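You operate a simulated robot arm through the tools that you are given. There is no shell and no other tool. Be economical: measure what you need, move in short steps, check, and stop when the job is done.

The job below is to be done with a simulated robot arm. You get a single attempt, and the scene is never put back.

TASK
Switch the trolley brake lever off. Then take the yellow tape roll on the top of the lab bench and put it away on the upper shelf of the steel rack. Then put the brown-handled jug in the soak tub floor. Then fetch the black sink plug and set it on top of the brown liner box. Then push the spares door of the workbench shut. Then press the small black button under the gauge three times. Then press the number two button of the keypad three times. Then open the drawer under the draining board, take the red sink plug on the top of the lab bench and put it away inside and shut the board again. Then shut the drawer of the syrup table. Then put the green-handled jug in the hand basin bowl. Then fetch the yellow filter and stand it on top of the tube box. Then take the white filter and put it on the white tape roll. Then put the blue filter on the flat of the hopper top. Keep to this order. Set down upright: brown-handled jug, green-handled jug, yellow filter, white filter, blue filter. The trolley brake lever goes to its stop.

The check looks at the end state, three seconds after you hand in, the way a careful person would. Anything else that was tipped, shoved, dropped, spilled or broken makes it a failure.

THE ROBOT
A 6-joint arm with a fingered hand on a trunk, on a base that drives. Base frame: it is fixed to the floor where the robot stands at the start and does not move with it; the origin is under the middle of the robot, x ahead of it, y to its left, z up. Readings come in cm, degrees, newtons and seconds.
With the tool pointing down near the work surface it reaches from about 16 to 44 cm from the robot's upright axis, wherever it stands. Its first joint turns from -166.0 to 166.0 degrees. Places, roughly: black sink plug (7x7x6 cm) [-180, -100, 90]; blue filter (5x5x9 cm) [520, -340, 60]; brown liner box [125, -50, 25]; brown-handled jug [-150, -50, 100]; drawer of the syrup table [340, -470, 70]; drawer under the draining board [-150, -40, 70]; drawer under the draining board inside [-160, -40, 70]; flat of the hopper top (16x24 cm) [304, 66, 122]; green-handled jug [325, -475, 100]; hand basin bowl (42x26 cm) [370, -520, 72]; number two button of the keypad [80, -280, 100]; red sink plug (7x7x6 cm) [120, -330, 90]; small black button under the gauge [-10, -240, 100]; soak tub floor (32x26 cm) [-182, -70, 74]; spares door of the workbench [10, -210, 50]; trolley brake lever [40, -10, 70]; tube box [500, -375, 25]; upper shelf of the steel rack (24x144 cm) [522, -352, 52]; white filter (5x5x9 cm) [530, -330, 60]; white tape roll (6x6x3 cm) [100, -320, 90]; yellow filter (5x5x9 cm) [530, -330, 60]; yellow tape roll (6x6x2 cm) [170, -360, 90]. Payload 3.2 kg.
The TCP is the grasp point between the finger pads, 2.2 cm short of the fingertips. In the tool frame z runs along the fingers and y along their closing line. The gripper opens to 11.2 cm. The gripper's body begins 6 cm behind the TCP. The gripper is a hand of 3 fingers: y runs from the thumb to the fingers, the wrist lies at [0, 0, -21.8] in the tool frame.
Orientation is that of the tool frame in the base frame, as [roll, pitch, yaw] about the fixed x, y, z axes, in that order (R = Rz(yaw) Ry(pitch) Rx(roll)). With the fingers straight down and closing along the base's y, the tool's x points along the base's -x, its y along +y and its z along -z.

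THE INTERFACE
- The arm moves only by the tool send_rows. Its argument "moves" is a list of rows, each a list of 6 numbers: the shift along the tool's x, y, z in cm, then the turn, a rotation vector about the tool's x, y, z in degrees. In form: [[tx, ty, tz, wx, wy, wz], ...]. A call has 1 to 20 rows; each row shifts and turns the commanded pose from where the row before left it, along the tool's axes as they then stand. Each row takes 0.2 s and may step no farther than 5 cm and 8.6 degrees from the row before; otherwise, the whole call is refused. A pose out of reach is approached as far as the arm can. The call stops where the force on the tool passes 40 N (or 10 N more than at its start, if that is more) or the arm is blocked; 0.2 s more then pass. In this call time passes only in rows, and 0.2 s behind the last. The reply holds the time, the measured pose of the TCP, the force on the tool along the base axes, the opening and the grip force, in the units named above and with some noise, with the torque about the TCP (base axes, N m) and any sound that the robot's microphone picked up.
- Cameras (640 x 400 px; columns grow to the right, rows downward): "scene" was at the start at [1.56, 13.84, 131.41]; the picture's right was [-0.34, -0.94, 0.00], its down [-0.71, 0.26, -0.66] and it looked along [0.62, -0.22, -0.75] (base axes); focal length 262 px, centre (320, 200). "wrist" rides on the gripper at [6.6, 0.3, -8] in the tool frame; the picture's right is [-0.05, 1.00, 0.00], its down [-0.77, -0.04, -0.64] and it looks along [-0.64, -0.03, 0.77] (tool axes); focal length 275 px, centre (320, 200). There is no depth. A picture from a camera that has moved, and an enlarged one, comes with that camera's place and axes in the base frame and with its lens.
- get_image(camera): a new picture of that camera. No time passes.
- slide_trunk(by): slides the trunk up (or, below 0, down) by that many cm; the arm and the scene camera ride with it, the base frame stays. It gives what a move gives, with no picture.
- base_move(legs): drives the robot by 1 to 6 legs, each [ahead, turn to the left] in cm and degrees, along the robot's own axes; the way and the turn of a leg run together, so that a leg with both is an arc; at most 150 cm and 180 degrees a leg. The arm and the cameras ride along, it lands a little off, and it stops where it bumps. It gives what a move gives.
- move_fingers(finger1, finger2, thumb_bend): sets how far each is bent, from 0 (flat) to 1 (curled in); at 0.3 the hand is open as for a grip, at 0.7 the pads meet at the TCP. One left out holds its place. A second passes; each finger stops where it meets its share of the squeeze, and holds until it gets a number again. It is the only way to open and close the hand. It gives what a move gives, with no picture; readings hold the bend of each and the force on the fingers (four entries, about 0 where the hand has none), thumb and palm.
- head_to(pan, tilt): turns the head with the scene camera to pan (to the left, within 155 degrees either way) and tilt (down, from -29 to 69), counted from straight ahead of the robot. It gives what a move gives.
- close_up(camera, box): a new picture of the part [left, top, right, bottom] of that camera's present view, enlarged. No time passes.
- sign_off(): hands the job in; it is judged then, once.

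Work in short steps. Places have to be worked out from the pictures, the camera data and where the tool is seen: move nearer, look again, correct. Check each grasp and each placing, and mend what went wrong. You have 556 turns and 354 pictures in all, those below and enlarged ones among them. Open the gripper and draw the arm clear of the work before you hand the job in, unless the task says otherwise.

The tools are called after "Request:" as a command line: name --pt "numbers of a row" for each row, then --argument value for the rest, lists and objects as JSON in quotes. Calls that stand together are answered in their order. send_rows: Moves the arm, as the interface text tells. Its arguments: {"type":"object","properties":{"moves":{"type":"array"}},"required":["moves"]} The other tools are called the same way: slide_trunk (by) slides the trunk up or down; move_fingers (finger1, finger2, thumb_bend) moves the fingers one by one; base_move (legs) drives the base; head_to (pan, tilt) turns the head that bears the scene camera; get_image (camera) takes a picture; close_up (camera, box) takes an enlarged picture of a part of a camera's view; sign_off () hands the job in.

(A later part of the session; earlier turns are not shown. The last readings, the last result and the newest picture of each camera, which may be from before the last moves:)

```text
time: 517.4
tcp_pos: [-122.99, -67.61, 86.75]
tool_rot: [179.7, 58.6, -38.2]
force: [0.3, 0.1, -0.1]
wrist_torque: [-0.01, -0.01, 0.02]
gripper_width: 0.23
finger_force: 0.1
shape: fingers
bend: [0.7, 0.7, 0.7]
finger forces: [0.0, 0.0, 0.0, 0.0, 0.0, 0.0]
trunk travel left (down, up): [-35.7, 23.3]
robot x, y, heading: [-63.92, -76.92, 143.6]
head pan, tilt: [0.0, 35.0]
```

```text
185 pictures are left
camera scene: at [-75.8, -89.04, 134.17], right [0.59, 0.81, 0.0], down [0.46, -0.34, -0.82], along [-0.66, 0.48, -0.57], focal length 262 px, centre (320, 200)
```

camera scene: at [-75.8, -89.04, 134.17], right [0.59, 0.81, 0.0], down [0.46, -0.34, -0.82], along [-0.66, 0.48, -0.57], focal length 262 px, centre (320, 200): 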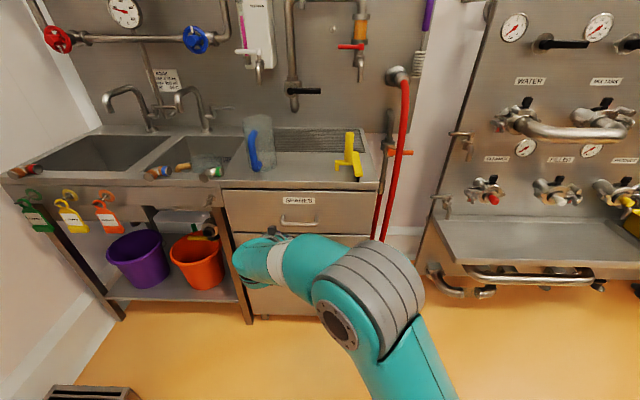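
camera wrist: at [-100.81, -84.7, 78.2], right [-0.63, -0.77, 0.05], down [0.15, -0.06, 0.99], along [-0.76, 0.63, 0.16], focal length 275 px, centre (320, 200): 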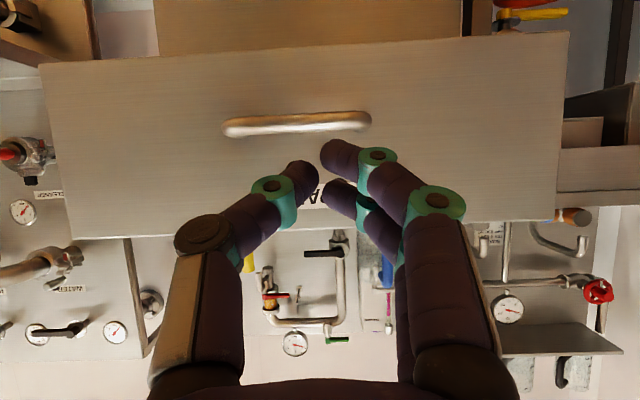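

The drawer is shut and everything is in order. I'll turn and drive to the far end.

Request:
slide_trunk --by 15

Request:
base_move --legs '[[0, -179], [150, 0], [150, 0], [150, 0], [60, 0]]'

Request:
head_to --pan -40 --tilt 35

Request:
get_image --camera "scene"

```text
time: 519.1
tcp_pos: [-123.07, -67.57, 101.74]
tool_rot: [179.7, 58.6, -38.2]
force: [-0.4, 0.0, 0.7]
wrist_torque: [0.0, -0.03, 0.0]
gripper_width: 0.21
finger_force: 0.0
shape: fingers
bend: [0.7, 0.7, 0.7]
finger forces: [0.1, 0.1, 0.1, 0.0, 0.0, 0.0]
trunk travel left (down, up): [-50.7, 8.3]
robot x, y, heading: [-64.26, -76.72, 143.7]
head pan, tilt: [0.0, 35.0]
```

```text
time: 551.0
tcp_pos: [370.19, -434.5, 101.71]
tool_rot: [179.8, 58.7, 134.1]
force: [0.1, 0.1, -0.9]
wrist_torque: [-0.01, -0.01, 0.02]
gripper_width: 0.24
finger_force: 0.1
shape: fingers
bend: [0.7, 0.7, 0.7]
finger forces: [0.1, 0.0, 0.0, 0.0, 0.0, 0.0]
trunk travel left (down, up): [-50.7, 8.3]
robot x, y, heading: [312.74, -417.06, -44.1]
head pan, tilt: [0.0, 35.0]
```

```text
time: 552.1
tcp_pos: [370.28, -434.61, 101.66]
tool_rot: [179.7, 58.6, 133.9]
force: [0.1, -0.7, 0.6]
wrist_torque: [0.0, -0.02, -0.01]
gripper_width: 0.23
finger_force: 0.0
shape: fingers
bend: [0.7, 0.7, 0.7]
finger forces: [0.0, 0.0, 0.1, 0.0, 0.0, 0.0]
trunk travel left (down, up): [-50.7, 8.3]
robot x, y, heading: [313.09, -417.08, -43.9]
head pan, tilt: [-40.0, 35.0]
```

```text
184 pictures are left
camera scene: at [321.4, -409.8, 149.17], right [-0.99, -0.1, 0.0], down [-0.06, 0.57, -0.82], along [0.09, -0.81, -0.57], focal length 262 px, centre (320, 200)
```

scene: 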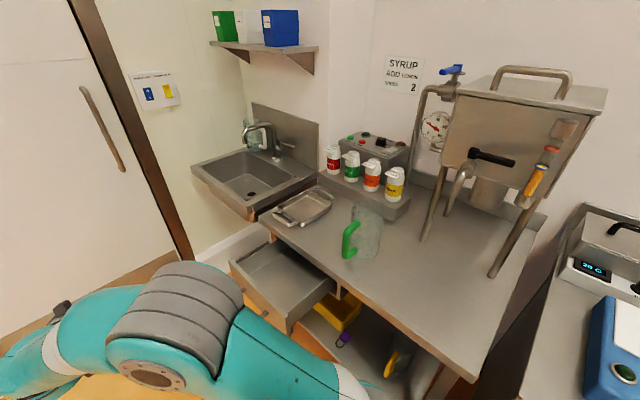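

The syrup table's drawer stands open about 15 cm (front at L -153, F 535–568), and I drifted close to the table. I'll swing away to the left, get 75 cm back, and then face the table.

Request:
base_move --legs '[[0, 66], [58, 0], [0, -149.4]]'

Request:
head_to --pan 0 --tilt 40

Request:
get_image --camera "scene"

```text
time: 564.5
tcp_pos: [355.57, -452.52, 101.66]
tool_rot: [179.7, 58.6, 52.9]
force: [0.0, -0.2, 0.4]
wrist_torque: [-0.03, -0.01, 0.0]
gripper_width: 0.23
finger_force: 0.1
shape: fingers
bend: [0.7, 0.7, 0.7]
finger forces: [0.0, 0.0, 0.1, 0.1, 0.1, 0.0]
trunk travel left (down, up): [-50.7, 8.3]
robot x, y, heading: [363.67, -393.45, -125.0]
head pan, tilt: [-40.0, 35.0]
```

```text
time: 565.6
tcp_pos: [355.59, -452.45, 101.7]
tool_rot: [179.6, 58.6, 53.0]
force: [0.0, 0.0, -0.2]
wrist_torque: [0.02, -0.02, 0.02]
gripper_width: 0.25
finger_force: 0.0
shape: fingers
bend: [0.7, 0.7, 0.7]
finger forces: [0.0, 0.1, 0.0, 0.0, 0.1, 0.0]
trunk travel left (down, up): [-50.7, 8.3]
robot x, y, heading: [364.08, -392.7, -125.0]
head pan, tilt: [0.0, 40.0]
```

```text
183 pictures are left
camera scene: at [376.44, -404.9, 148.42], right [-0.82, 0.58, 0.0], down [0.37, 0.53, -0.77], along [-0.44, -0.63, -0.64], focal length 262 px, centre (320, 200)
```

scene: 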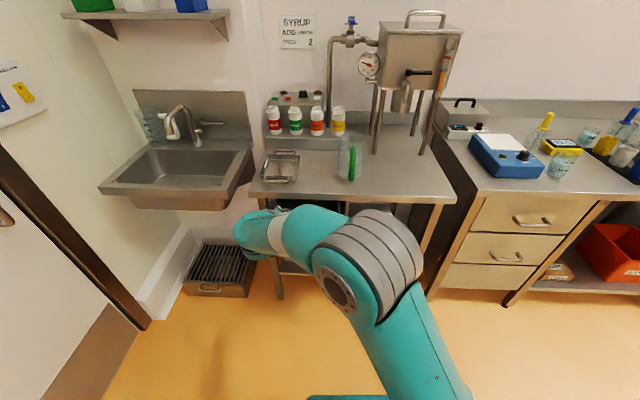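

The hand is in line with the drawer. I'll lower to its front height and check.

Request:
slide_trunk --by -27

Request:
get_image --camera "wrist"

Request:
get_image --camera "scene"

```text
time: 568.3
tcp_pos: [355.69, -452.29, 74.68]
tool_rot: [179.7, 58.6, 52.9]
force: [0.1, -0.2, -0.5]
wrist_torque: [0.02, 0.03, -0.03]
gripper_width: 0.22
finger_force: 0.1
shape: fingers
bend: [0.7, 0.7, 0.7]
finger forces: [0.0, 0.0, 0.0, 0.0, 0.0, 0.0]
trunk travel left (down, up): [-23.7, 35.3]
robot x, y, heading: [364.0, -393.54, -125.3]
head pan, tilt: [0.0, 40.0]
```

```text
182 pictures are left
camera wrist: at [362.07, -444.3, 73.24], right [0.78, -0.62, 0.04], down [0.05, 0.14, 0.99], along [-0.62, -0.77, 0.14], focal length 275 px, centre (320, 200)
```

wrist: 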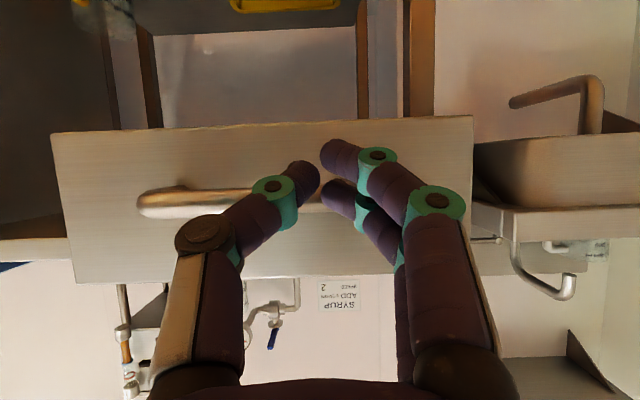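

```text
181 pictures are left
camera scene: at [376.44, -404.9, 121.42], right [-0.82, 0.58, 0.0], down [0.37, 0.53, -0.77], along [-0.44, -0.63, -0.64], focal length 262 px, centre (320, 200)
```

scene: 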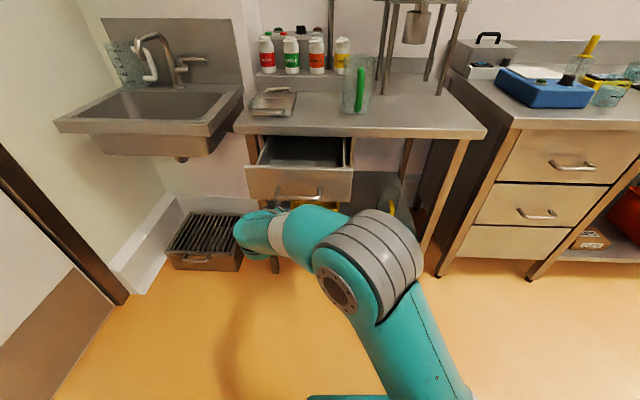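

I'll shift 4 cm to the drawer's centre and drive forward to push it shut.

Request:
send_rows --pt "0 -4 0 0 0 0"

Request:
base_move --legs '[[20, -2]]'

Request:
get_image --camera "scene"

```text
time: 568.7
tcp_pos: [352.3, -450.15, 74.75]
tool_rot: [179.8, 58.6, 53.0]
force: [0.1, 0.7, -0.2]
wrist_torque: [-0.02, 0.03, 0.01]
gripper_width: 0.22
finger_force: 0.2
shape: fingers
bend: [0.7, 0.7, 0.7]
finger forces: [0.0, 0.1, 0.1, 0.0, 0.0, 0.0]
trunk travel left (down, up): [-23.7, 35.3]
robot x, y, heading: [364.1, -393.16, -125.2]
head pan, tilt: [0.0, 40.0]
```

```text
time: 570.3
tcp_pos: [338.6, -465.83, 74.69]
tool_rot: [179.7, 58.6, 50.8]
force: [0.3, -0.5, 0.2]
wrist_torque: [0.02, -0.03, 0.0]
gripper_width: 0.24
finger_force: 0.1
shape: fingers
bend: [0.7, 0.7, 0.7]
finger forces: [0.0, 0.0, 0.0, 0.0, 0.0, 0.0]
trunk travel left (down, up): [-23.7, 35.3]
robot x, y, heading: [352.06, -409.16, -126.9]
head pan, tilt: [0.0, 40.0]
```

```text
180 pictures are left
camera scene: at [364.22, -421.51, 121.42], right [-0.8, 0.6, 0.0], down [0.39, 0.51, -0.77], along [-0.46, -0.61, -0.64], focal length 262 px, centre (320, 200)
```

scene: 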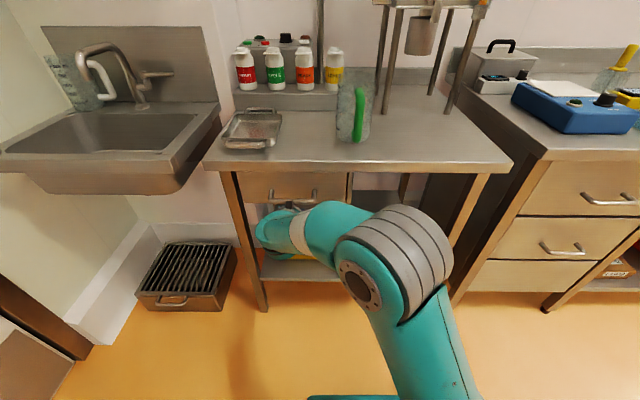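

The drawer is almost in. I'll finish with gentle arm pushes to its stop.

Request:
send_rows --pt "-0.5 0 0.87 0 0 0" --pt "-0.5 0 0.87 0 0 0" --pt "-0.5 0 0.87 0 0 0" --pt "-0.5 0 0.87 0 0 0" --pt "-0.5 0 0.87 0 0 0" --pt "-0.5 0 0.87 0 0 0"

Request:
get_image --camera "scene"

```text
time: 570.9
tcp_pos: [338.28, -466.84, 74.22]
tool_rot: [-179.7, 58.0, 51.8]
force: [4.6, 6.2, -2.8]
wrist_torque: [0.0, 0.0, 0.0]
gripper_width: 0.24
finger_force: 3.5
shape: fingers
bend: [0.7, 0.72, 0.7]
finger forces: [0.1, 7.5, 0.0, 0.0, 0.1, 0.0]
trunk travel left (down, up): [-23.7, 35.3]
robot x, y, heading: [352.06, -409.08, -126.7]
head pan, tilt: [0.0, 40.0]
stopped in row 2: the force on the tool passed its limit at 49 N (the readings are from after the stop); the commanded pose is now the measured one
```

```text
179 pictures are left
camera scene: at [364.36, -421.35, 121.43], right [-0.8, 0.6, 0.0], down [0.38, 0.51, -0.77], along [-0.46, -0.61, -0.64], focal length 262 px, centre (320, 200)
```

scene: 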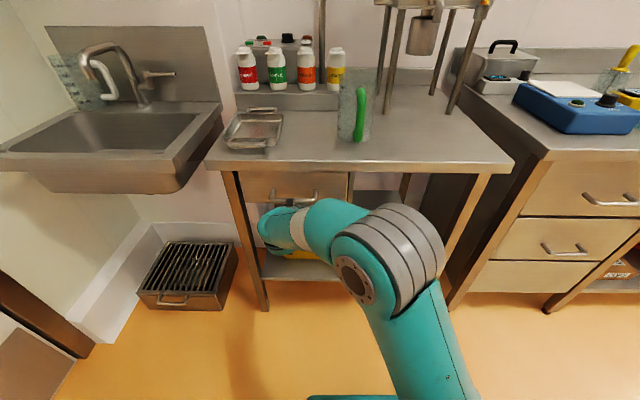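

It stopped firmly. I'll back off and check that the drawer is flush, then look at the green jug.

Request:
base_move --legs '[[-25, 0]]'

Request:
slide_trunk --by 32

Request:
close_up --camera "scene" --box '[100, 80, 420, 280]'

```text
time: 572.6
tcp_pos: [353.0, -447.47, 74.2]
tool_rot: [-179.8, 58.2, 52.0]
force: [0.4, 0.1, 0.3]
wrist_torque: [0.03, -0.01, 0.01]
gripper_width: 0.24
finger_force: 0.1
shape: fingers
bend: [0.7, 0.7, 0.7]
finger forces: [0.0, 0.0, 0.0, 0.0, 0.0, 0.1]
trunk travel left (down, up): [-23.7, 35.3]
robot x, y, heading: [366.44, -390.23, -126.7]
head pan, tilt: [0.0, 40.0]
```

```text
time: 575.8
tcp_pos: [352.98, -447.45, 106.34]
tool_rot: [-179.8, 58.1, 52.0]
force: [-0.4, 0.6, 1.0]
wrist_torque: [0.01, -0.03, 0.01]
gripper_width: 0.26
finger_force: 0.0
shape: fingers
bend: [0.7, 0.7, 0.7]
finger forces: [0.0, 0.0, 0.1, 0.0, 0.0, 0.0]
trunk travel left (down, up): [-55.7, 3.3]
robot x, y, heading: [367.03, -390.49, -126.5]
head pan, tilt: [0.0, 40.0]
```

```text
2.00 times, centred on (260, 180) of scene
camera zoom: at [378.87, -401.94, 153.41], right [-0.8, 0.6, 0.0], down [0.38, 0.52, -0.77], along [-0.46, -0.61, -0.64], focal length 524 px, centre (440, 240)
```

zoom: 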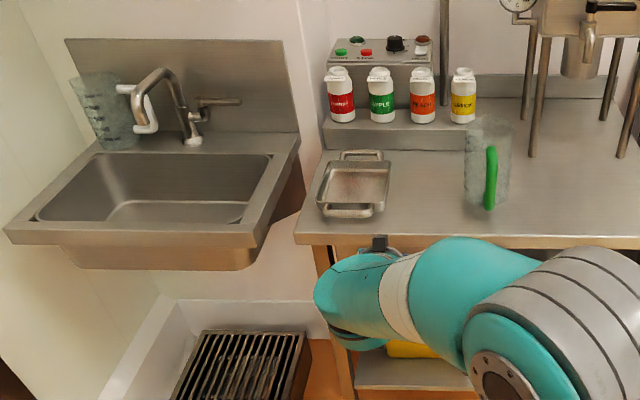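

I'll check the drawer front with the wrist camera, then set the tool straight down.

Request:
get_image --camera "wrist"

Request:
send_rows --pt "0 0 0 0 7.3 0" --pt "0 0 0 0 7.3 0" --pt "0 0 0 0 7.3 0" --pt "0 0 0 0 7.3 0" --pt "0 0 0 0 7.3 0" --pt "0 0 0 0 7.3 0" --pt "0 0 0 0 7.3 0" --pt "0 0 0 0 7.0 0"

Request:
get_image --camera "wrist"

```text
177 pictures are left
camera wrist: at [359.58, -439.51, 104.91], right [0.77, -0.64, 0.04], down [0.05, 0.13, 0.99], along [-0.64, -0.76, 0.13], focal length 275 px, centre (320, 200)
```

wrist: 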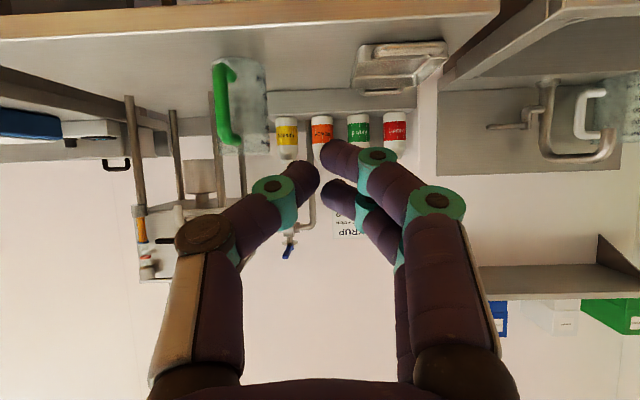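

```text
time: 577.6
tcp_pos: [353.22, -447.08, 106.11]
tool_rot: [180.0, 3.3, 51.7]
force: [0.3, 0.6, -0.4]
wrist_torque: [-0.04, 0.0, 0.0]
gripper_width: 0.25
finger_force: 0.1
shape: fingers
bend: [0.7, 0.7, 0.7]
finger forces: [0.0, 0.0, 0.1, 0.1, 0.0, 0.1]
out of reach, approached as far as the arm can: row 8
trunk travel left (down, up): [-55.7, 3.3]
robot x, y, heading: [366.85, -389.91, -126.9]
head pan, tilt: [0.0, 40.0]
```

```text
176 pictures are left
camera wrist: at [357.85, -441.63, 113.7], right [0.76, -0.65, 0.0], down [-0.48, -0.55, 0.68], along [-0.44, -0.52, -0.73], focal length 275 px, centre (320, 200)
```

wrist: 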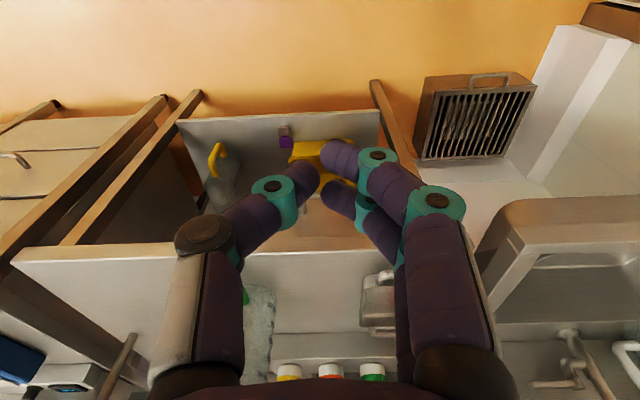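

I'll pull the hand in, open it wide, and drive closer to the green-handled jug near [317,-468].

Request:
send_rows --pt "2.8 -3.7 -1 0 3 0" --pt "2.8 -3.7 -1 0 0 0" --pt "2.8 -3.7 -1 0 0 0" --pt "2.6 -3.7 -1 0 0 0"

Request:
slide_trunk --by 3

Request:
move_fingers --finger1 0.2 --finger2 0.2 --thumb_bend 0.2

Request:
base_move --legs '[[30, -0.5]]'

Request:
get_image --camera "wrist"

Request:
get_image --camera "scene"

```text
time: 578.6
tcp_pos: [348.56, -429.0, 109.85]
tool_rot: [-180.0, 0.7, 51.8]
force: [0.3, -0.6, 0.7]
wrist_torque: [0.0, 0.01, 0.0]
gripper_width: 0.26
finger_force: 0.0
shape: fingers
bend: [0.7, 0.7, 0.7]
finger forces: [0.1, 0.1, 0.1, 0.1, 0.1, 0.0]
trunk travel left (down, up): [-55.7, 3.3]
robot x, y, heading: [366.91, -390.0, -126.6]
head pan, tilt: [0.0, 40.0]
```

```text
time: 579.4
tcp_pos: [348.64, -429.06, 112.76]
tool_rot: [180.0, 0.5, 51.7]
force: [-0.2, -1.1, 0.4]
wrist_torque: [0.01, 0.0, 0.0]
gripper_width: 0.25
finger_force: 0.0
shape: fingers
bend: [0.7, 0.7, 0.7]
finger forces: [0.1, 0.1, 0.0, 0.0, 0.0, 0.1]
trunk travel left (down, up): [-58.7, 0.3]
robot x, y, heading: [366.83, -389.99, -126.6]
head pan, tilt: [0.0, 40.0]
```

```text
time: 580.4
tcp_pos: [348.53, -429.14, 112.68]
tool_rot: [180.0, 0.5, 51.8]
force: [-0.8, 0.5, 0.0]
wrist_torque: [-0.02, 0.02, 0.0]
gripper_width: 12.87
finger_force: 0.1
shape: fingers
bend: [0.2, 0.2, 0.2]
finger forces: [0.1, 0.0, 0.1, 0.1, 0.0, 0.0]
trunk travel left (down, up): [-58.7, 0.3]
robot x, y, heading: [367.05, -389.94, -126.7]
head pan, tilt: [0.0, 40.0]
```

```text
time: 582.4
tcp_pos: [330.45, -452.99, 112.65]
tool_rot: [-179.9, 0.4, 51.5]
force: [-1.0, -0.9, -0.4]
wrist_torque: [-0.02, -0.01, 0.02]
gripper_width: 12.89
finger_force: 0.0
shape: fingers
bend: [0.2, 0.2, 0.2]
finger forces: [0.1, 0.1, 0.0, 0.1, 0.0, 0.0]
trunk travel left (down, up): [-58.7, 0.3]
robot x, y, heading: [349.0, -413.69, -127.2]
head pan, tilt: [0.0, 40.0]
```

```text
175 pictures are left
camera wrist: at [334.82, -447.85, 120.73], right [0.75, -0.66, 0.0], down [-0.5, -0.58, 0.64], along [-0.42, -0.48, -0.77], focal length 275 px, centre (320, 200)
```

wrist: 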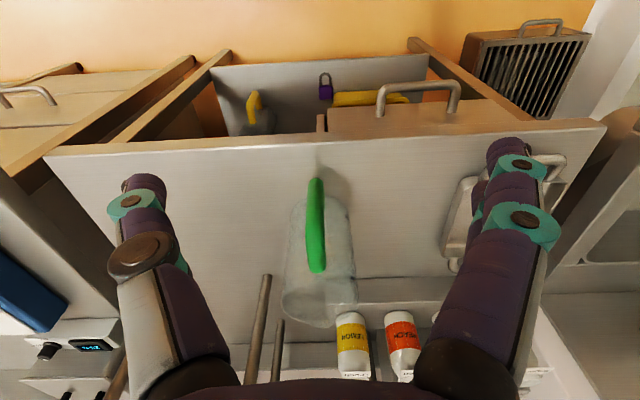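

```text
174 pictures are left
camera scene: at [360.86, -425.95, 156.42], right [-0.8, 0.6, 0.0], down [0.39, 0.51, -0.77], along [-0.46, -0.61, -0.64], focal length 262 px, centre (320, 200)
```

scene: 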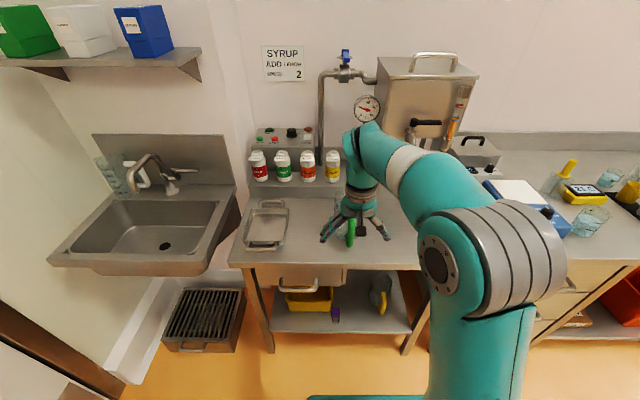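

The drawer is flush beneath the table edge. I'll zoom on the green jug to measure it.

Request:
close_up --camera "wrist" --box '[230, 160, 410, 350]'

Request:
close_up --camera "scene" --box '[300, 160, 420, 260]'

```text
2.11 times, centred on (320, 255) of wrist
camera zoom: at [334.82, -447.85, 120.73], right [0.75, -0.66, 0.0], down [-0.5, -0.58, 0.64], along [-0.42, -0.48, -0.77], focal length 580 px, centre (320, 84)
```

zoom: 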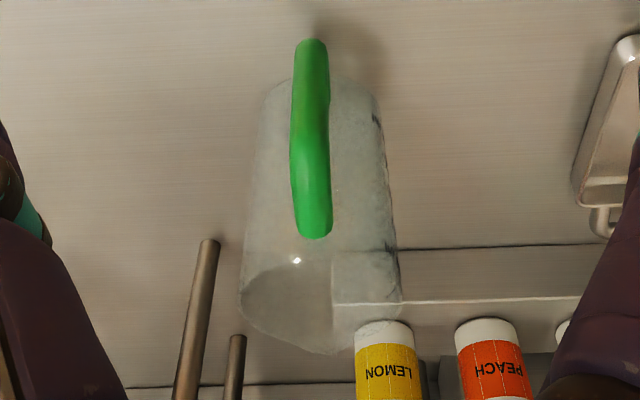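

```text
4.00 times, centred on (360, 210) of scene
camera zoom: at [360.86, -425.95, 156.42], right [-0.8, 0.6, 0.0], down [0.39, 0.51, -0.77], along [-0.46, -0.61, -0.64], focal length 1047 px, centre (160, 160)
```

zoom: 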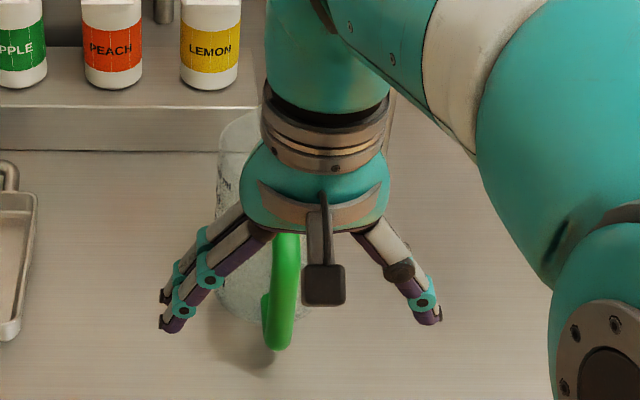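

The table here is lower, about z 85.5, so the jug's rim is about z 101.5 with its axis near [312.4,-473.5]. I'll drive 22 cm in and re-measure.

Request:
base_move --legs '[[22, 0]]'

Request:
send_rows --pt "-2.7 -0.9 0 0 0 0" --pt "-2.6 -0.9 0 0 0 0"

Request:
get_image --camera "wrist"

Request:
get_image --camera "scene"

```text
time: 584.1
tcp_pos: [317.13, -470.54, 112.73]
tool_rot: [-179.9, 0.5, 51.4]
force: [-0.3, -0.1, 0.0]
wrist_torque: [0.01, 0.02, -0.03]
gripper_width: 12.88
finger_force: 0.1
shape: fingers
bend: [0.2, 0.2, 0.2]
finger forces: [0.0, 0.0, 0.1, 0.1, 0.0, 0.1]
trunk travel left (down, up): [-58.7, 0.3]
robot x, y, heading: [335.29, -431.2, -127.5]
head pan, tilt: [0.0, 40.0]
```

```text
time: 584.7
tcp_pos: [312.32, -473.37, 112.88]
tool_rot: [180.0, 0.5, 51.3]
force: [0.0, -0.1, 0.1]
wrist_torque: [0.0, -0.01, 0.01]
gripper_width: 12.89
finger_force: 0.1
shape: fingers
bend: [0.2, 0.2, 0.2]
finger forces: [0.0, 0.1, 0.1, 0.0, 0.0, 0.1]
trunk travel left (down, up): [-58.7, 0.3]
robot x, y, heading: [335.37, -431.22, -126.6]
head pan, tilt: [0.0, 40.0]
```

```text
171 pictures are left
camera wrist: at [316.84, -468.29, 120.92], right [0.75, -0.66, 0.0], down [-0.51, -0.58, 0.64], along [-0.42, -0.48, -0.77], focal length 275 px, centre (320, 200)
```

wrist: 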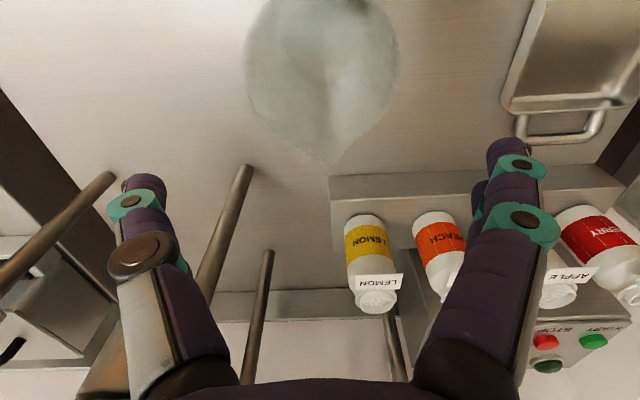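

```text
170 pictures are left
camera scene: at [347.63, -443.47, 156.42], right [-0.8, 0.6, 0.0], down [0.39, 0.51, -0.77], along [-0.46, -0.61, -0.64], focal length 262 px, centre (320, 200)
```

scene: 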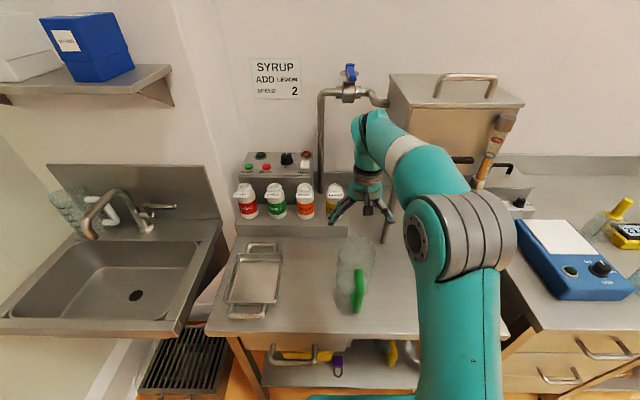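

The axis averages to [313.1,-473]. I'll nudge there and descend to just above the rim to check.

Request:
send_rows --pt "0.7 0.3 2 0 0 0" --pt "0 0 4 0 0 0" --pt "0 0 2 0 0 0"

Request:
get_image --camera "wrist"

Request:
close_up --camera "scene" --box '[290, 160, 430, 330]'

```text
time: 585.5
tcp_pos: [313.05, -473.11, 105.13]
tool_rot: [-180.0, 0.5, 51.4]
force: [0.5, 0.0, -0.3]
wrist_torque: [0.02, 0.0, 0.0]
gripper_width: 12.89
finger_force: 0.1
shape: fingers
bend: [0.2, 0.2, 0.2]
finger forces: [0.0, 0.0, 0.0, 0.1, 0.0, 0.0]
trunk travel left (down, up): [-58.7, 0.3]
robot x, y, heading: [335.63, -431.54, -127.3]
head pan, tilt: [0.0, 40.0]
```

```text
169 pictures are left
camera wrist: at [317.4, -467.98, 113.08], right [0.75, -0.66, 0.0], down [-0.51, -0.58, 0.64], along [-0.42, -0.48, -0.77], focal length 275 px, centre (320, 200)
```

wrist: 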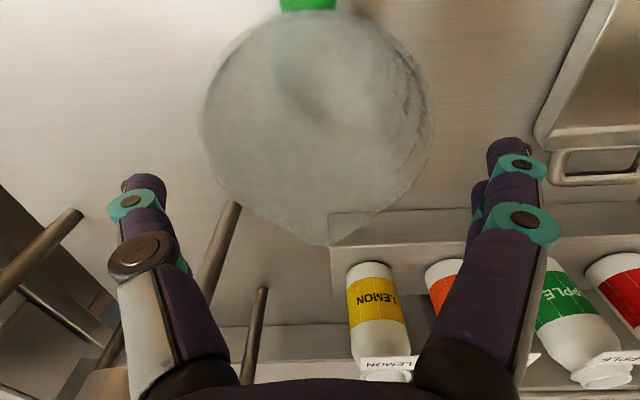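

```text
2.35 times, centred on (360, 245) of scene
camera zoom: at [347.66, -443.43, 156.42], right [-0.8, 0.6, 0.0], down [0.39, 0.51, -0.77], along [-0.46, -0.61, -0.64], focal length 616 px, centre (226, 94)
```

zoom: 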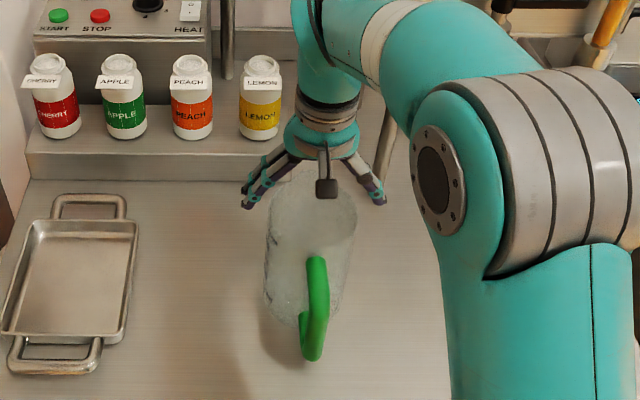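

The rim centre is about 2 cm nearer me than the hand. I'll shift back 2 cm along tool x and check again.

Request:
send_rows --pt "2.0 -0.1 0 0 0 0"

Request:
get_image --camera "wrist"

```text
time: 585.9
tcp_pos: [314.21, -471.45, 105.02]
tool_rot: [180.0, 0.4, 51.4]
force: [-0.1, 0.5, 0.2]
wrist_torque: [0.02, 0.01, -0.01]
gripper_width: 12.88
finger_force: 0.0
shape: fingers
bend: [0.2, 0.2, 0.2]
finger forces: [0.0, 0.1, 0.0, 0.0, 0.0, 0.0]
trunk travel left (down, up): [-58.7, 0.3]
robot x, y, heading: [335.46, -431.6, -126.9]
head pan, tilt: [0.0, 40.0]
```

```text
167 pictures are left
camera wrist: at [318.63, -466.36, 113.02], right [0.75, -0.66, 0.0], down [-0.51, -0.58, 0.64], along [-0.42, -0.48, -0.77], focal length 275 px, centre (320, 200)
```

wrist: 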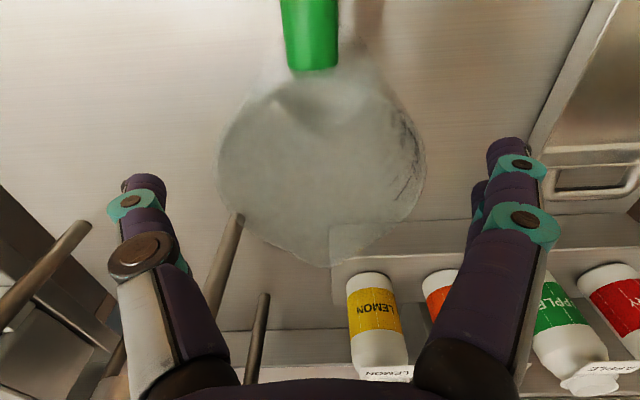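

Centred. I'll descend 5 cm and close on the wall.

Request:
send_rows --pt "0 0 2 0 0 0" --pt "0 0 2 0 0 0" --pt "0 0 1 0 0 0"

Request:
move_fingers --finger1 0.5 --finger2 0.5 --thumb_bend 0.5

Request:
get_image --camera "wrist"

```text
time: 586.7
tcp_pos: [314.08, -471.46, 99.95]
tool_rot: [-179.9, 0.8, 51.4]
force: [-0.4, -0.2, 8.3]
wrist_torque: [0.1, 0.21, -0.01]
gripper_width: 13.04
finger_force: 4.1
shape: fingers
bend: [0.2, 0.2, 0.2]
finger forces: [0.0, 1.8, 0.1, 0.0, 5.6, 0.0]
trunk travel left (down, up): [-58.7, 0.3]
robot x, y, heading: [335.46, -431.36, -127.0]
head pan, tilt: [0.0, 40.0]
```

```text
time: 587.7
tcp_pos: [314.17, -471.39, 99.87]
tool_rot: [180.0, 0.7, 51.5]
force: [0.6, 3.0, 14.1]
wrist_torque: [-0.21, -0.1, 0.01]
gripper_width: 8.62
finger_force: 34.3
shape: fingers
bend: [0.46, 0.46, 0.48]
finger forces: [11.0, 21.1, 0.0, 0.0, 36.3, 0.0]
trunk travel left (down, up): [-58.7, 0.3]
robot x, y, heading: [335.79, -431.76, -127.0]
head pan, tilt: [0.0, 40.0]
```

```text
166 pictures are left
camera wrist: at [318.64, -466.32, 107.93], right [0.75, -0.66, 0.0], down [-0.51, -0.57, 0.64], along [-0.42, -0.48, -0.77], focal length 275 px, centre (320, 200)
```

wrist: 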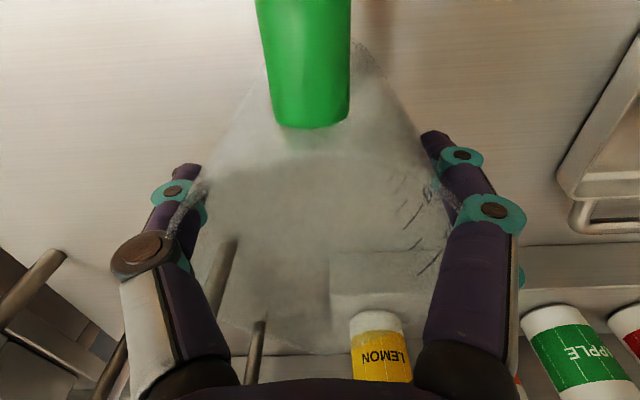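

Gripped at 34 N. I'll lift and verify.

Request:
send_rows --pt "0 0 -1 0 0 0" --pt "0 0 -3 0 0 0" --pt "0 0 -3 0 0 0" --pt "0 0 -3 0 0 0"

Request:
get_image --camera "scene"

```text
time: 588.7
tcp_pos: [314.22, -471.47, 109.73]
tool_rot: [179.9, 0.5, 51.3]
force: [-0.6, 0.2, -2.3]
wrist_torque: [-0.01, 0.04, 0.0]
gripper_width: 8.43
finger_force: 30.0
shape: fingers
bend: [0.46, 0.46, 0.48]
finger forces: [8.9, 20.3, 0.1, 0.0, 32.4, 0.1]
trunk travel left (down, up): [-58.7, 0.3]
robot x, y, heading: [335.66, -431.44, -127.6]
head pan, tilt: [0.0, 40.0]
```

```text
165 pictures are left
camera scene: at [347.68, -443.42, 156.41], right [-0.8, 0.6, 0.0], down [0.39, 0.51, -0.77], along [-0.46, -0.61, -0.64], focal length 262 px, centre (320, 200)
```

scene: 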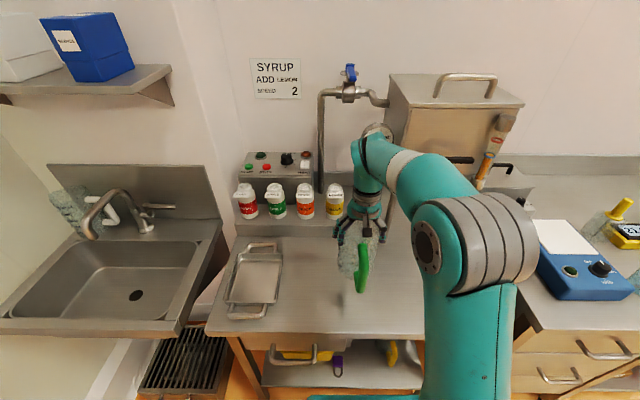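

The jug is up. Next I need to get it to the hand basin on the left. Its faucet hangs over the bowl, so I'll back out, reposition by reversing along the wall side, and look closely.

Request:
base_move --legs '[[-42, 0], [0, -90], [-64, 0], [0, 90]]'

Request:
head_to --pan 5 --tilt 40

Request:
get_image --camera "scene"

```text
time: 602.3
tcp_pos: [388.97, -477.47, 109.55]
tool_rot: [-180.0, 0.5, 51.1]
force: [0.7, 0.4, -2.4]
wrist_torque: [0.0, 0.02, -0.01]
gripper_width: 8.36
finger_force: 29.1
shape: fingers
bend: [0.46, 0.46, 0.48]
finger forces: [8.2, 19.1, 0.1, 0.0, 30.4, 0.0]
trunk travel left (down, up): [-58.7, 0.3]
robot x, y, heading: [410.66, -437.52, -127.5]
head pan, tilt: [0.0, 40.0]
```

```text
time: 602.9
tcp_pos: [389.07, -477.45, 109.61]
tool_rot: [-179.9, 0.5, 51.0]
force: [-0.5, 0.7, -1.2]
wrist_torque: [0.0, 0.01, 0.03]
gripper_width: 8.35
finger_force: 28.1
shape: fingers
bend: [0.46, 0.46, 0.48]
finger forces: [8.2, 19.2, 0.0, 0.0, 30.4, 0.0]
trunk travel left (down, up): [-58.7, 0.3]
robot x, y, heading: [410.44, -437.26, -127.3]
head pan, tilt: [5.0, 40.0]
```

```text
164 pictures are left
camera scene: at [423.22, -450.21, 156.42], right [-0.84, 0.54, 0.0], down [0.34, 0.54, -0.77], along [-0.41, -0.65, -0.64], focal length 262 px, centre (320, 200)
```

scene: 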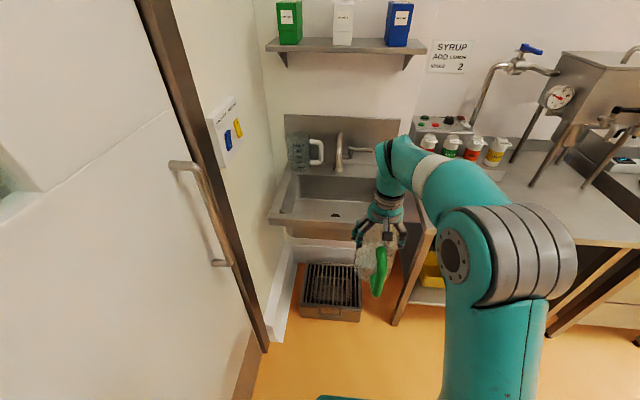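

The basin is straight ahead. I'll enlarge it to place the faucet and bowl.

Request:
close_up --camera "scene" --box '[260, 100, 420, 250]'

Request:
get_image --camera "wrist"

```text
2.67 times, centred on (340, 175) of scene
camera zoom: at [423.22, -450.21, 156.42], right [-0.84, 0.54, 0.0], down [0.34, 0.54, -0.77], along [-0.41, -0.65, -0.64], focal length 698 px, centre (267, 267)
```

zoom: 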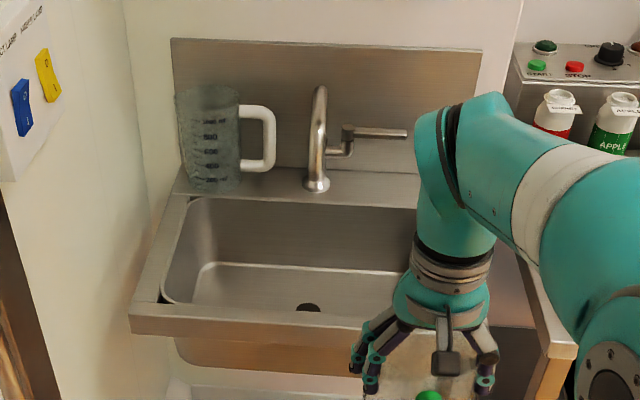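

```text
162 pictures are left
camera wrist: at [393.41, -472.43, 117.66], right [0.75, -0.66, 0.0], down [-0.51, -0.57, 0.64], along [-0.43, -0.48, -0.77], focal length 275 px, centre (320, 200)
```

wrist: 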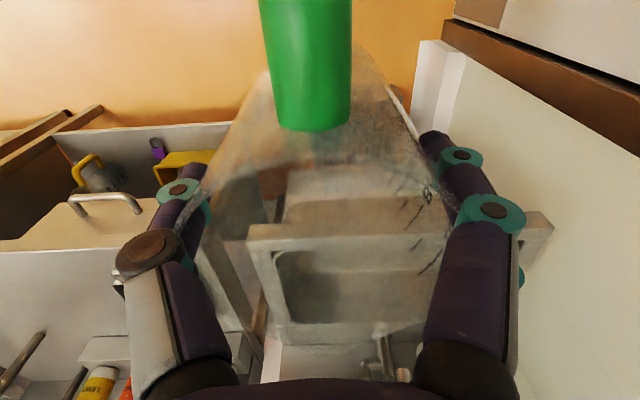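

The bowl spans about F 590–632 and L -176 to -204, with the faucet at the back centre. I'll set the jug at F 601, L -186, with the handle turned sideways. First I'll rotate 60° and drive in 38 cm.

Request:
send_rows --pt "0 0.4 0 0 0 7.5" --pt "0 0.4 0 0 0 7.5" --pt "0 0.4 0 0 0 7.5" --pt "0 0.4 0 0 0 7.5" --pt "0 0 0 0 0 7.5" --pt "0 0 0 0 0 7.5" --pt "0 0 0 0 0 7.5" --pt "0 0 0 0 0 7.5"

Request:
base_move --legs '[[38, 0]]'

Request:
get_image --camera "scene"

Request:
get_image --camera "wrist"

```text
time: 604.7
tcp_pos: [390.03, -478.77, 109.63]
tool_rot: [179.6, 0.4, -9.1]
force: [0.3, 0.2, -2.4]
wrist_torque: [0.0, 0.02, 0.02]
gripper_width: 8.31
finger_force: 28.2
shape: fingers
bend: [0.46, 0.46, 0.48]
finger forces: [8.0, 18.3, 0.0, 0.1, 29.6, 0.0]
trunk travel left (down, up): [-58.7, 0.3]
robot x, y, heading: [410.82, -437.09, -127.3]
head pan, tilt: [5.0, 40.0]
```

```text
time: 607.1
tcp_pos: [367.08, -508.89, 109.63]
tool_rot: [179.6, 0.3, -8.8]
force: [-0.8, -0.2, -0.9]
wrist_torque: [-0.03, 0.03, -0.02]
gripper_width: 8.33
finger_force: 27.5
shape: fingers
bend: [0.46, 0.46, 0.48]
finger forces: [8.1, 18.3, 0.1, 0.0, 29.7, 0.0]
trunk travel left (down, up): [-58.7, 0.3]
robot x, y, heading: [387.81, -468.01, -127.5]
head pan, tilt: [5.0, 40.0]
```

```text
161 pictures are left
camera scene: at [400.21, -480.4, 156.41], right [-0.85, 0.53, 0.0], down [0.34, 0.54, -0.77], along [-0.41, -0.65, -0.64], focal length 262 px, centre (320, 200)
```

scene: 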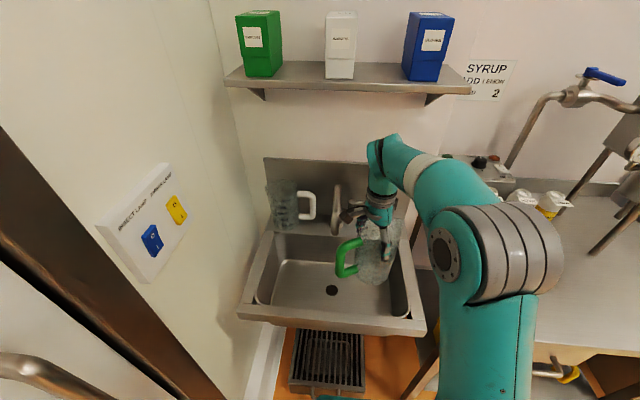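

```text
160 pictures are left
camera wrist: at [373.61, -510.16, 117.63], right [-0.2, -0.98, 0.01], down [-0.75, 0.16, 0.64], along [-0.63, 0.12, -0.77], focal length 275 px, centre (320, 200)
```

wrist: 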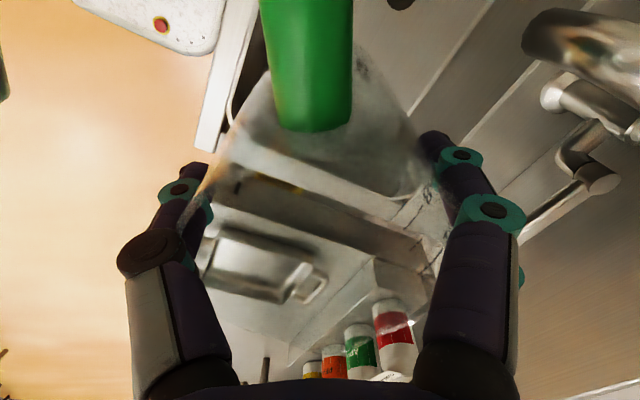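

The jug hangs over the bowl's right half, and the spout end is near F 609, L -191. I'll shift slightly to keep clear of it, then lower 14 cm and check.

Request:
send_rows --pt "-1.75 1.8 0 0 0 0"

Request:
slide_trunk --by -14

Request:
get_image --camera "scene"

Request:
get_image --camera "wrist"

```text
time: 607.5
tcp_pos: [365.05, -510.65, 109.47]
tool_rot: [179.7, 0.2, -8.9]
force: [-0.7, 0.3, -2.3]
wrist_torque: [0.0, -0.01, 0.01]
gripper_width: 8.29
finger_force: 27.9
shape: fingers
bend: [0.46, 0.46, 0.48]
finger forces: [8.1, 18.1, 0.1, 0.1, 29.5, 0.1]
trunk travel left (down, up): [-58.7, 0.3]
robot x, y, heading: [387.67, -467.26, -127.3]
head pan, tilt: [5.0, 40.0]
```

```text
time: 609.2
tcp_pos: [365.14, -510.48, 95.56]
tool_rot: [179.7, 0.3, -8.9]
force: [0.2, -0.5, -0.9]
wrist_torque: [0.0, 0.02, 0.01]
gripper_width: 8.3
finger_force: 28.4
shape: fingers
bend: [0.46, 0.46, 0.48]
finger forces: [8.1, 18.0, 0.0, 0.0, 29.4, 0.0]
trunk travel left (down, up): [-44.7, 14.3]
robot x, y, heading: [387.36, -467.53, -127.2]
head pan, tilt: [5.0, 40.0]
```

```text
159 pictures are left
camera scene: at [400.26, -480.32, 142.42], right [-0.85, 0.53, 0.0], down [0.34, 0.54, -0.77], along [-0.41, -0.65, -0.64], focal length 262 px, centre (320, 200)
```

scene: 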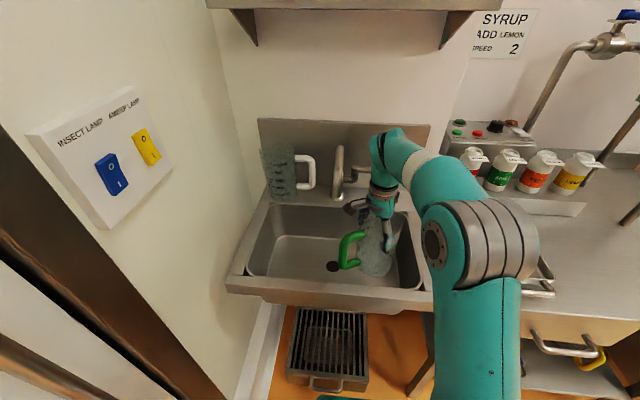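

```text
158 pictures are left
camera wrist: at [371.58, -511.72, 103.61], right [-0.2, -0.98, 0.01], down [-0.75, 0.16, 0.64], along [-0.63, 0.12, -0.77], focal length 275 px, centre (320, 200)
```

wrist: 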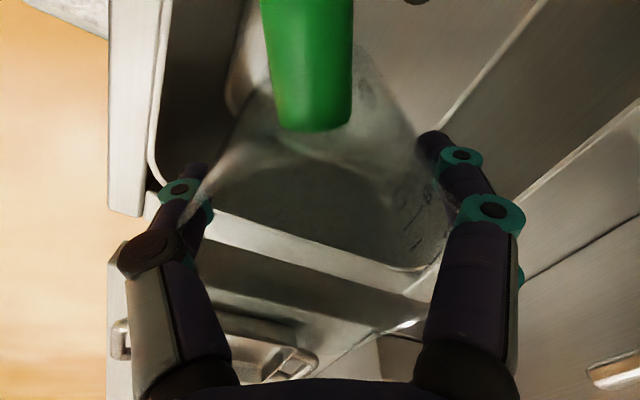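

Going in well. I'll lower 5 more with the trunk, then small arm steps to contact.

Request:
slide_trunk --by -5

Request:
send_rows --pt "0 0 1 0 0 0" --pt "0 0 1 0 0 0" --pt "0 0 0.5 0 0 0" --pt "0 0 0.5 0 0 0"

Request:
get_image --camera "scene"

```text
time: 610.1
tcp_pos: [364.98, -510.52, 90.51]
tool_rot: [179.7, 0.3, -8.8]
force: [-0.5, 0.7, -1.6]
wrist_torque: [-0.01, 0.0, -0.02]
gripper_width: 8.29
finger_force: 28.2
shape: fingers
bend: [0.46, 0.46, 0.48]
finger forces: [8.0, 18.1, 0.0, 0.0, 29.4, 0.1]
trunk travel left (down, up): [-39.7, 19.3]
robot x, y, heading: [387.52, -467.85, -127.3]
head pan, tilt: [5.0, 40.0]
```

```text
time: 611.1
tcp_pos: [365.09, -510.61, 87.63]
tool_rot: [179.7, 0.3, -8.8]
force: [0.5, -0.2, -1.0]
wrist_torque: [0.0, 0.0, -0.02]
gripper_width: 8.24
finger_force: 27.4
shape: fingers
bend: [0.46, 0.46, 0.48]
finger forces: [8.0, 18.0, 0.0, 0.0, 29.0, 0.1]
trunk travel left (down, up): [-39.7, 19.3]
robot x, y, heading: [387.9, -467.43, -127.3]
head pan, tilt: [5.0, 40.0]
```

```text
157 pictures are left
camera scene: at [400.26, -480.33, 137.42], right [-0.85, 0.53, 0.0], down [0.34, 0.54, -0.77], along [-0.41, -0.65, -0.64], focal length 262 px, centre (320, 200)
```

scene: 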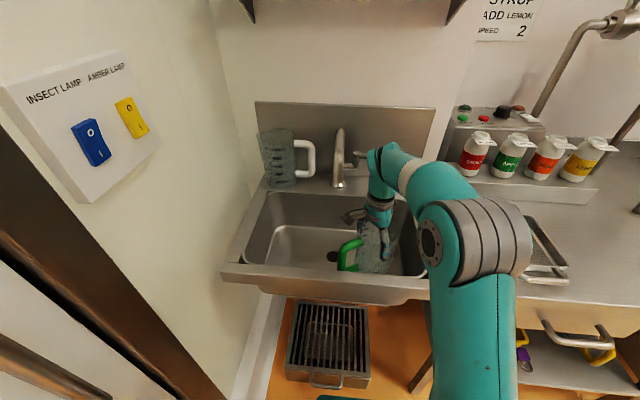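

Still free. I'll step down until contact.

Request:
send_rows --pt "0 0 0.5 0 0 0" --pt "0 0 0.5 0 0 0" --pt "0 0 0.5 0 0 0" --pt "0 0 0.5 0 0 0"

```text
time: 612.1
tcp_pos: [364.95, -510.53, 85.69]
tool_rot: [179.3, 0.4, -8.9]
force: [-0.1, -0.4, 14.2]
wrist_torque: [0.38, -0.02, -0.03]
gripper_width: 8.21
finger_force: 28.8
shape: fingers
bend: [0.46, 0.46, 0.48]
finger forces: [8.2, 18.9, 0.0, 0.0, 31.2, 0.0]
trunk travel left (down, up): [-39.7, 19.3]
robot x, y, heading: [388.06, -467.93, -127.1]
head pan, tilt: [5.0, 40.0]
```

Contact at about the expected height. One tiny step more, then release.

Request:
send_rows --pt "0 0 0.3 0 0 0"

Request:
send_rows --pt "0 0 -0.4 0 0 0"

Request:
move_fingers --finger1 0.3 --finger2 0.3 --thumb_bend 0.3

Request:
get_image --camera "wrist"

```text
time: 612.6
tcp_pos: [365.07, -510.65, 85.79]
tool_rot: [178.9, 0.5, -8.9]
force: [1.0, 2.4, 25.0]
wrist_torque: [0.45, -0.02, 0.03]
gripper_width: 8.18
finger_force: 30.1
shape: fingers
bend: [0.47, 0.46, 0.49]
finger forces: [7.6, 17.9, 0.0, 0.1, 33.8, 0.1]
trunk travel left (down, up): [-39.7, 19.3]
robot x, y, heading: [387.77, -467.38, -127.4]
head pan, tilt: [5.0, 40.0]
stopped in row 1: the force on the tool passed its limit at 42 N (the readings are from after the stop); the commanded pose is now the measured one
```

```text
time: 613.0
tcp_pos: [365.09, -510.73, 85.82]
tool_rot: [179.3, 0.3, -8.8]
force: [-0.2, 1.3, -0.3]
wrist_torque: [0.04, 0.0, -0.01]
gripper_width: 8.18
finger_force: 28.0
shape: fingers
bend: [0.46, 0.46, 0.49]
finger forces: [7.3, 18.5, 0.0, 0.1, 29.8, 0.0]
trunk travel left (down, up): [-39.7, 19.3]
robot x, y, heading: [387.4, -467.79, -127.3]
head pan, tilt: [5.0, 40.0]
```

```text
time: 614.0
tcp_pos: [364.97, -510.89, 85.92]
tool_rot: [179.2, 0.4, -8.8]
force: [0.0, 0.3, 2.3]
wrist_torque: [0.07, -0.02, -0.02]
gripper_width: 11.33
finger_force: 3.8
shape: fingers
bend: [0.3, 0.29, 0.3]
finger forces: [0.1, 3.0, 0.0, 0.0, 3.9, 0.0]
trunk travel left (down, up): [-39.7, 19.3]
robot x, y, heading: [387.57, -467.95, -127.2]
head pan, tilt: [5.0, 40.0]
```

```text
156 pictures are left
camera wrist: at [371.6, -511.96, 94.0], right [-0.2, -0.98, 0.01], down [-0.75, 0.16, 0.64], along [-0.63, 0.12, -0.77], focal length 275 px, centre (320, 200)
```

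wrist: 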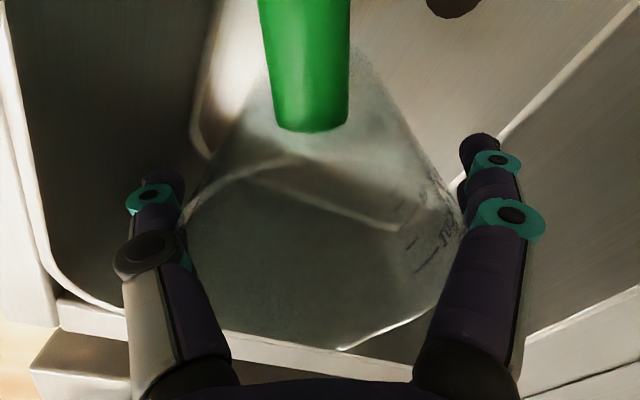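

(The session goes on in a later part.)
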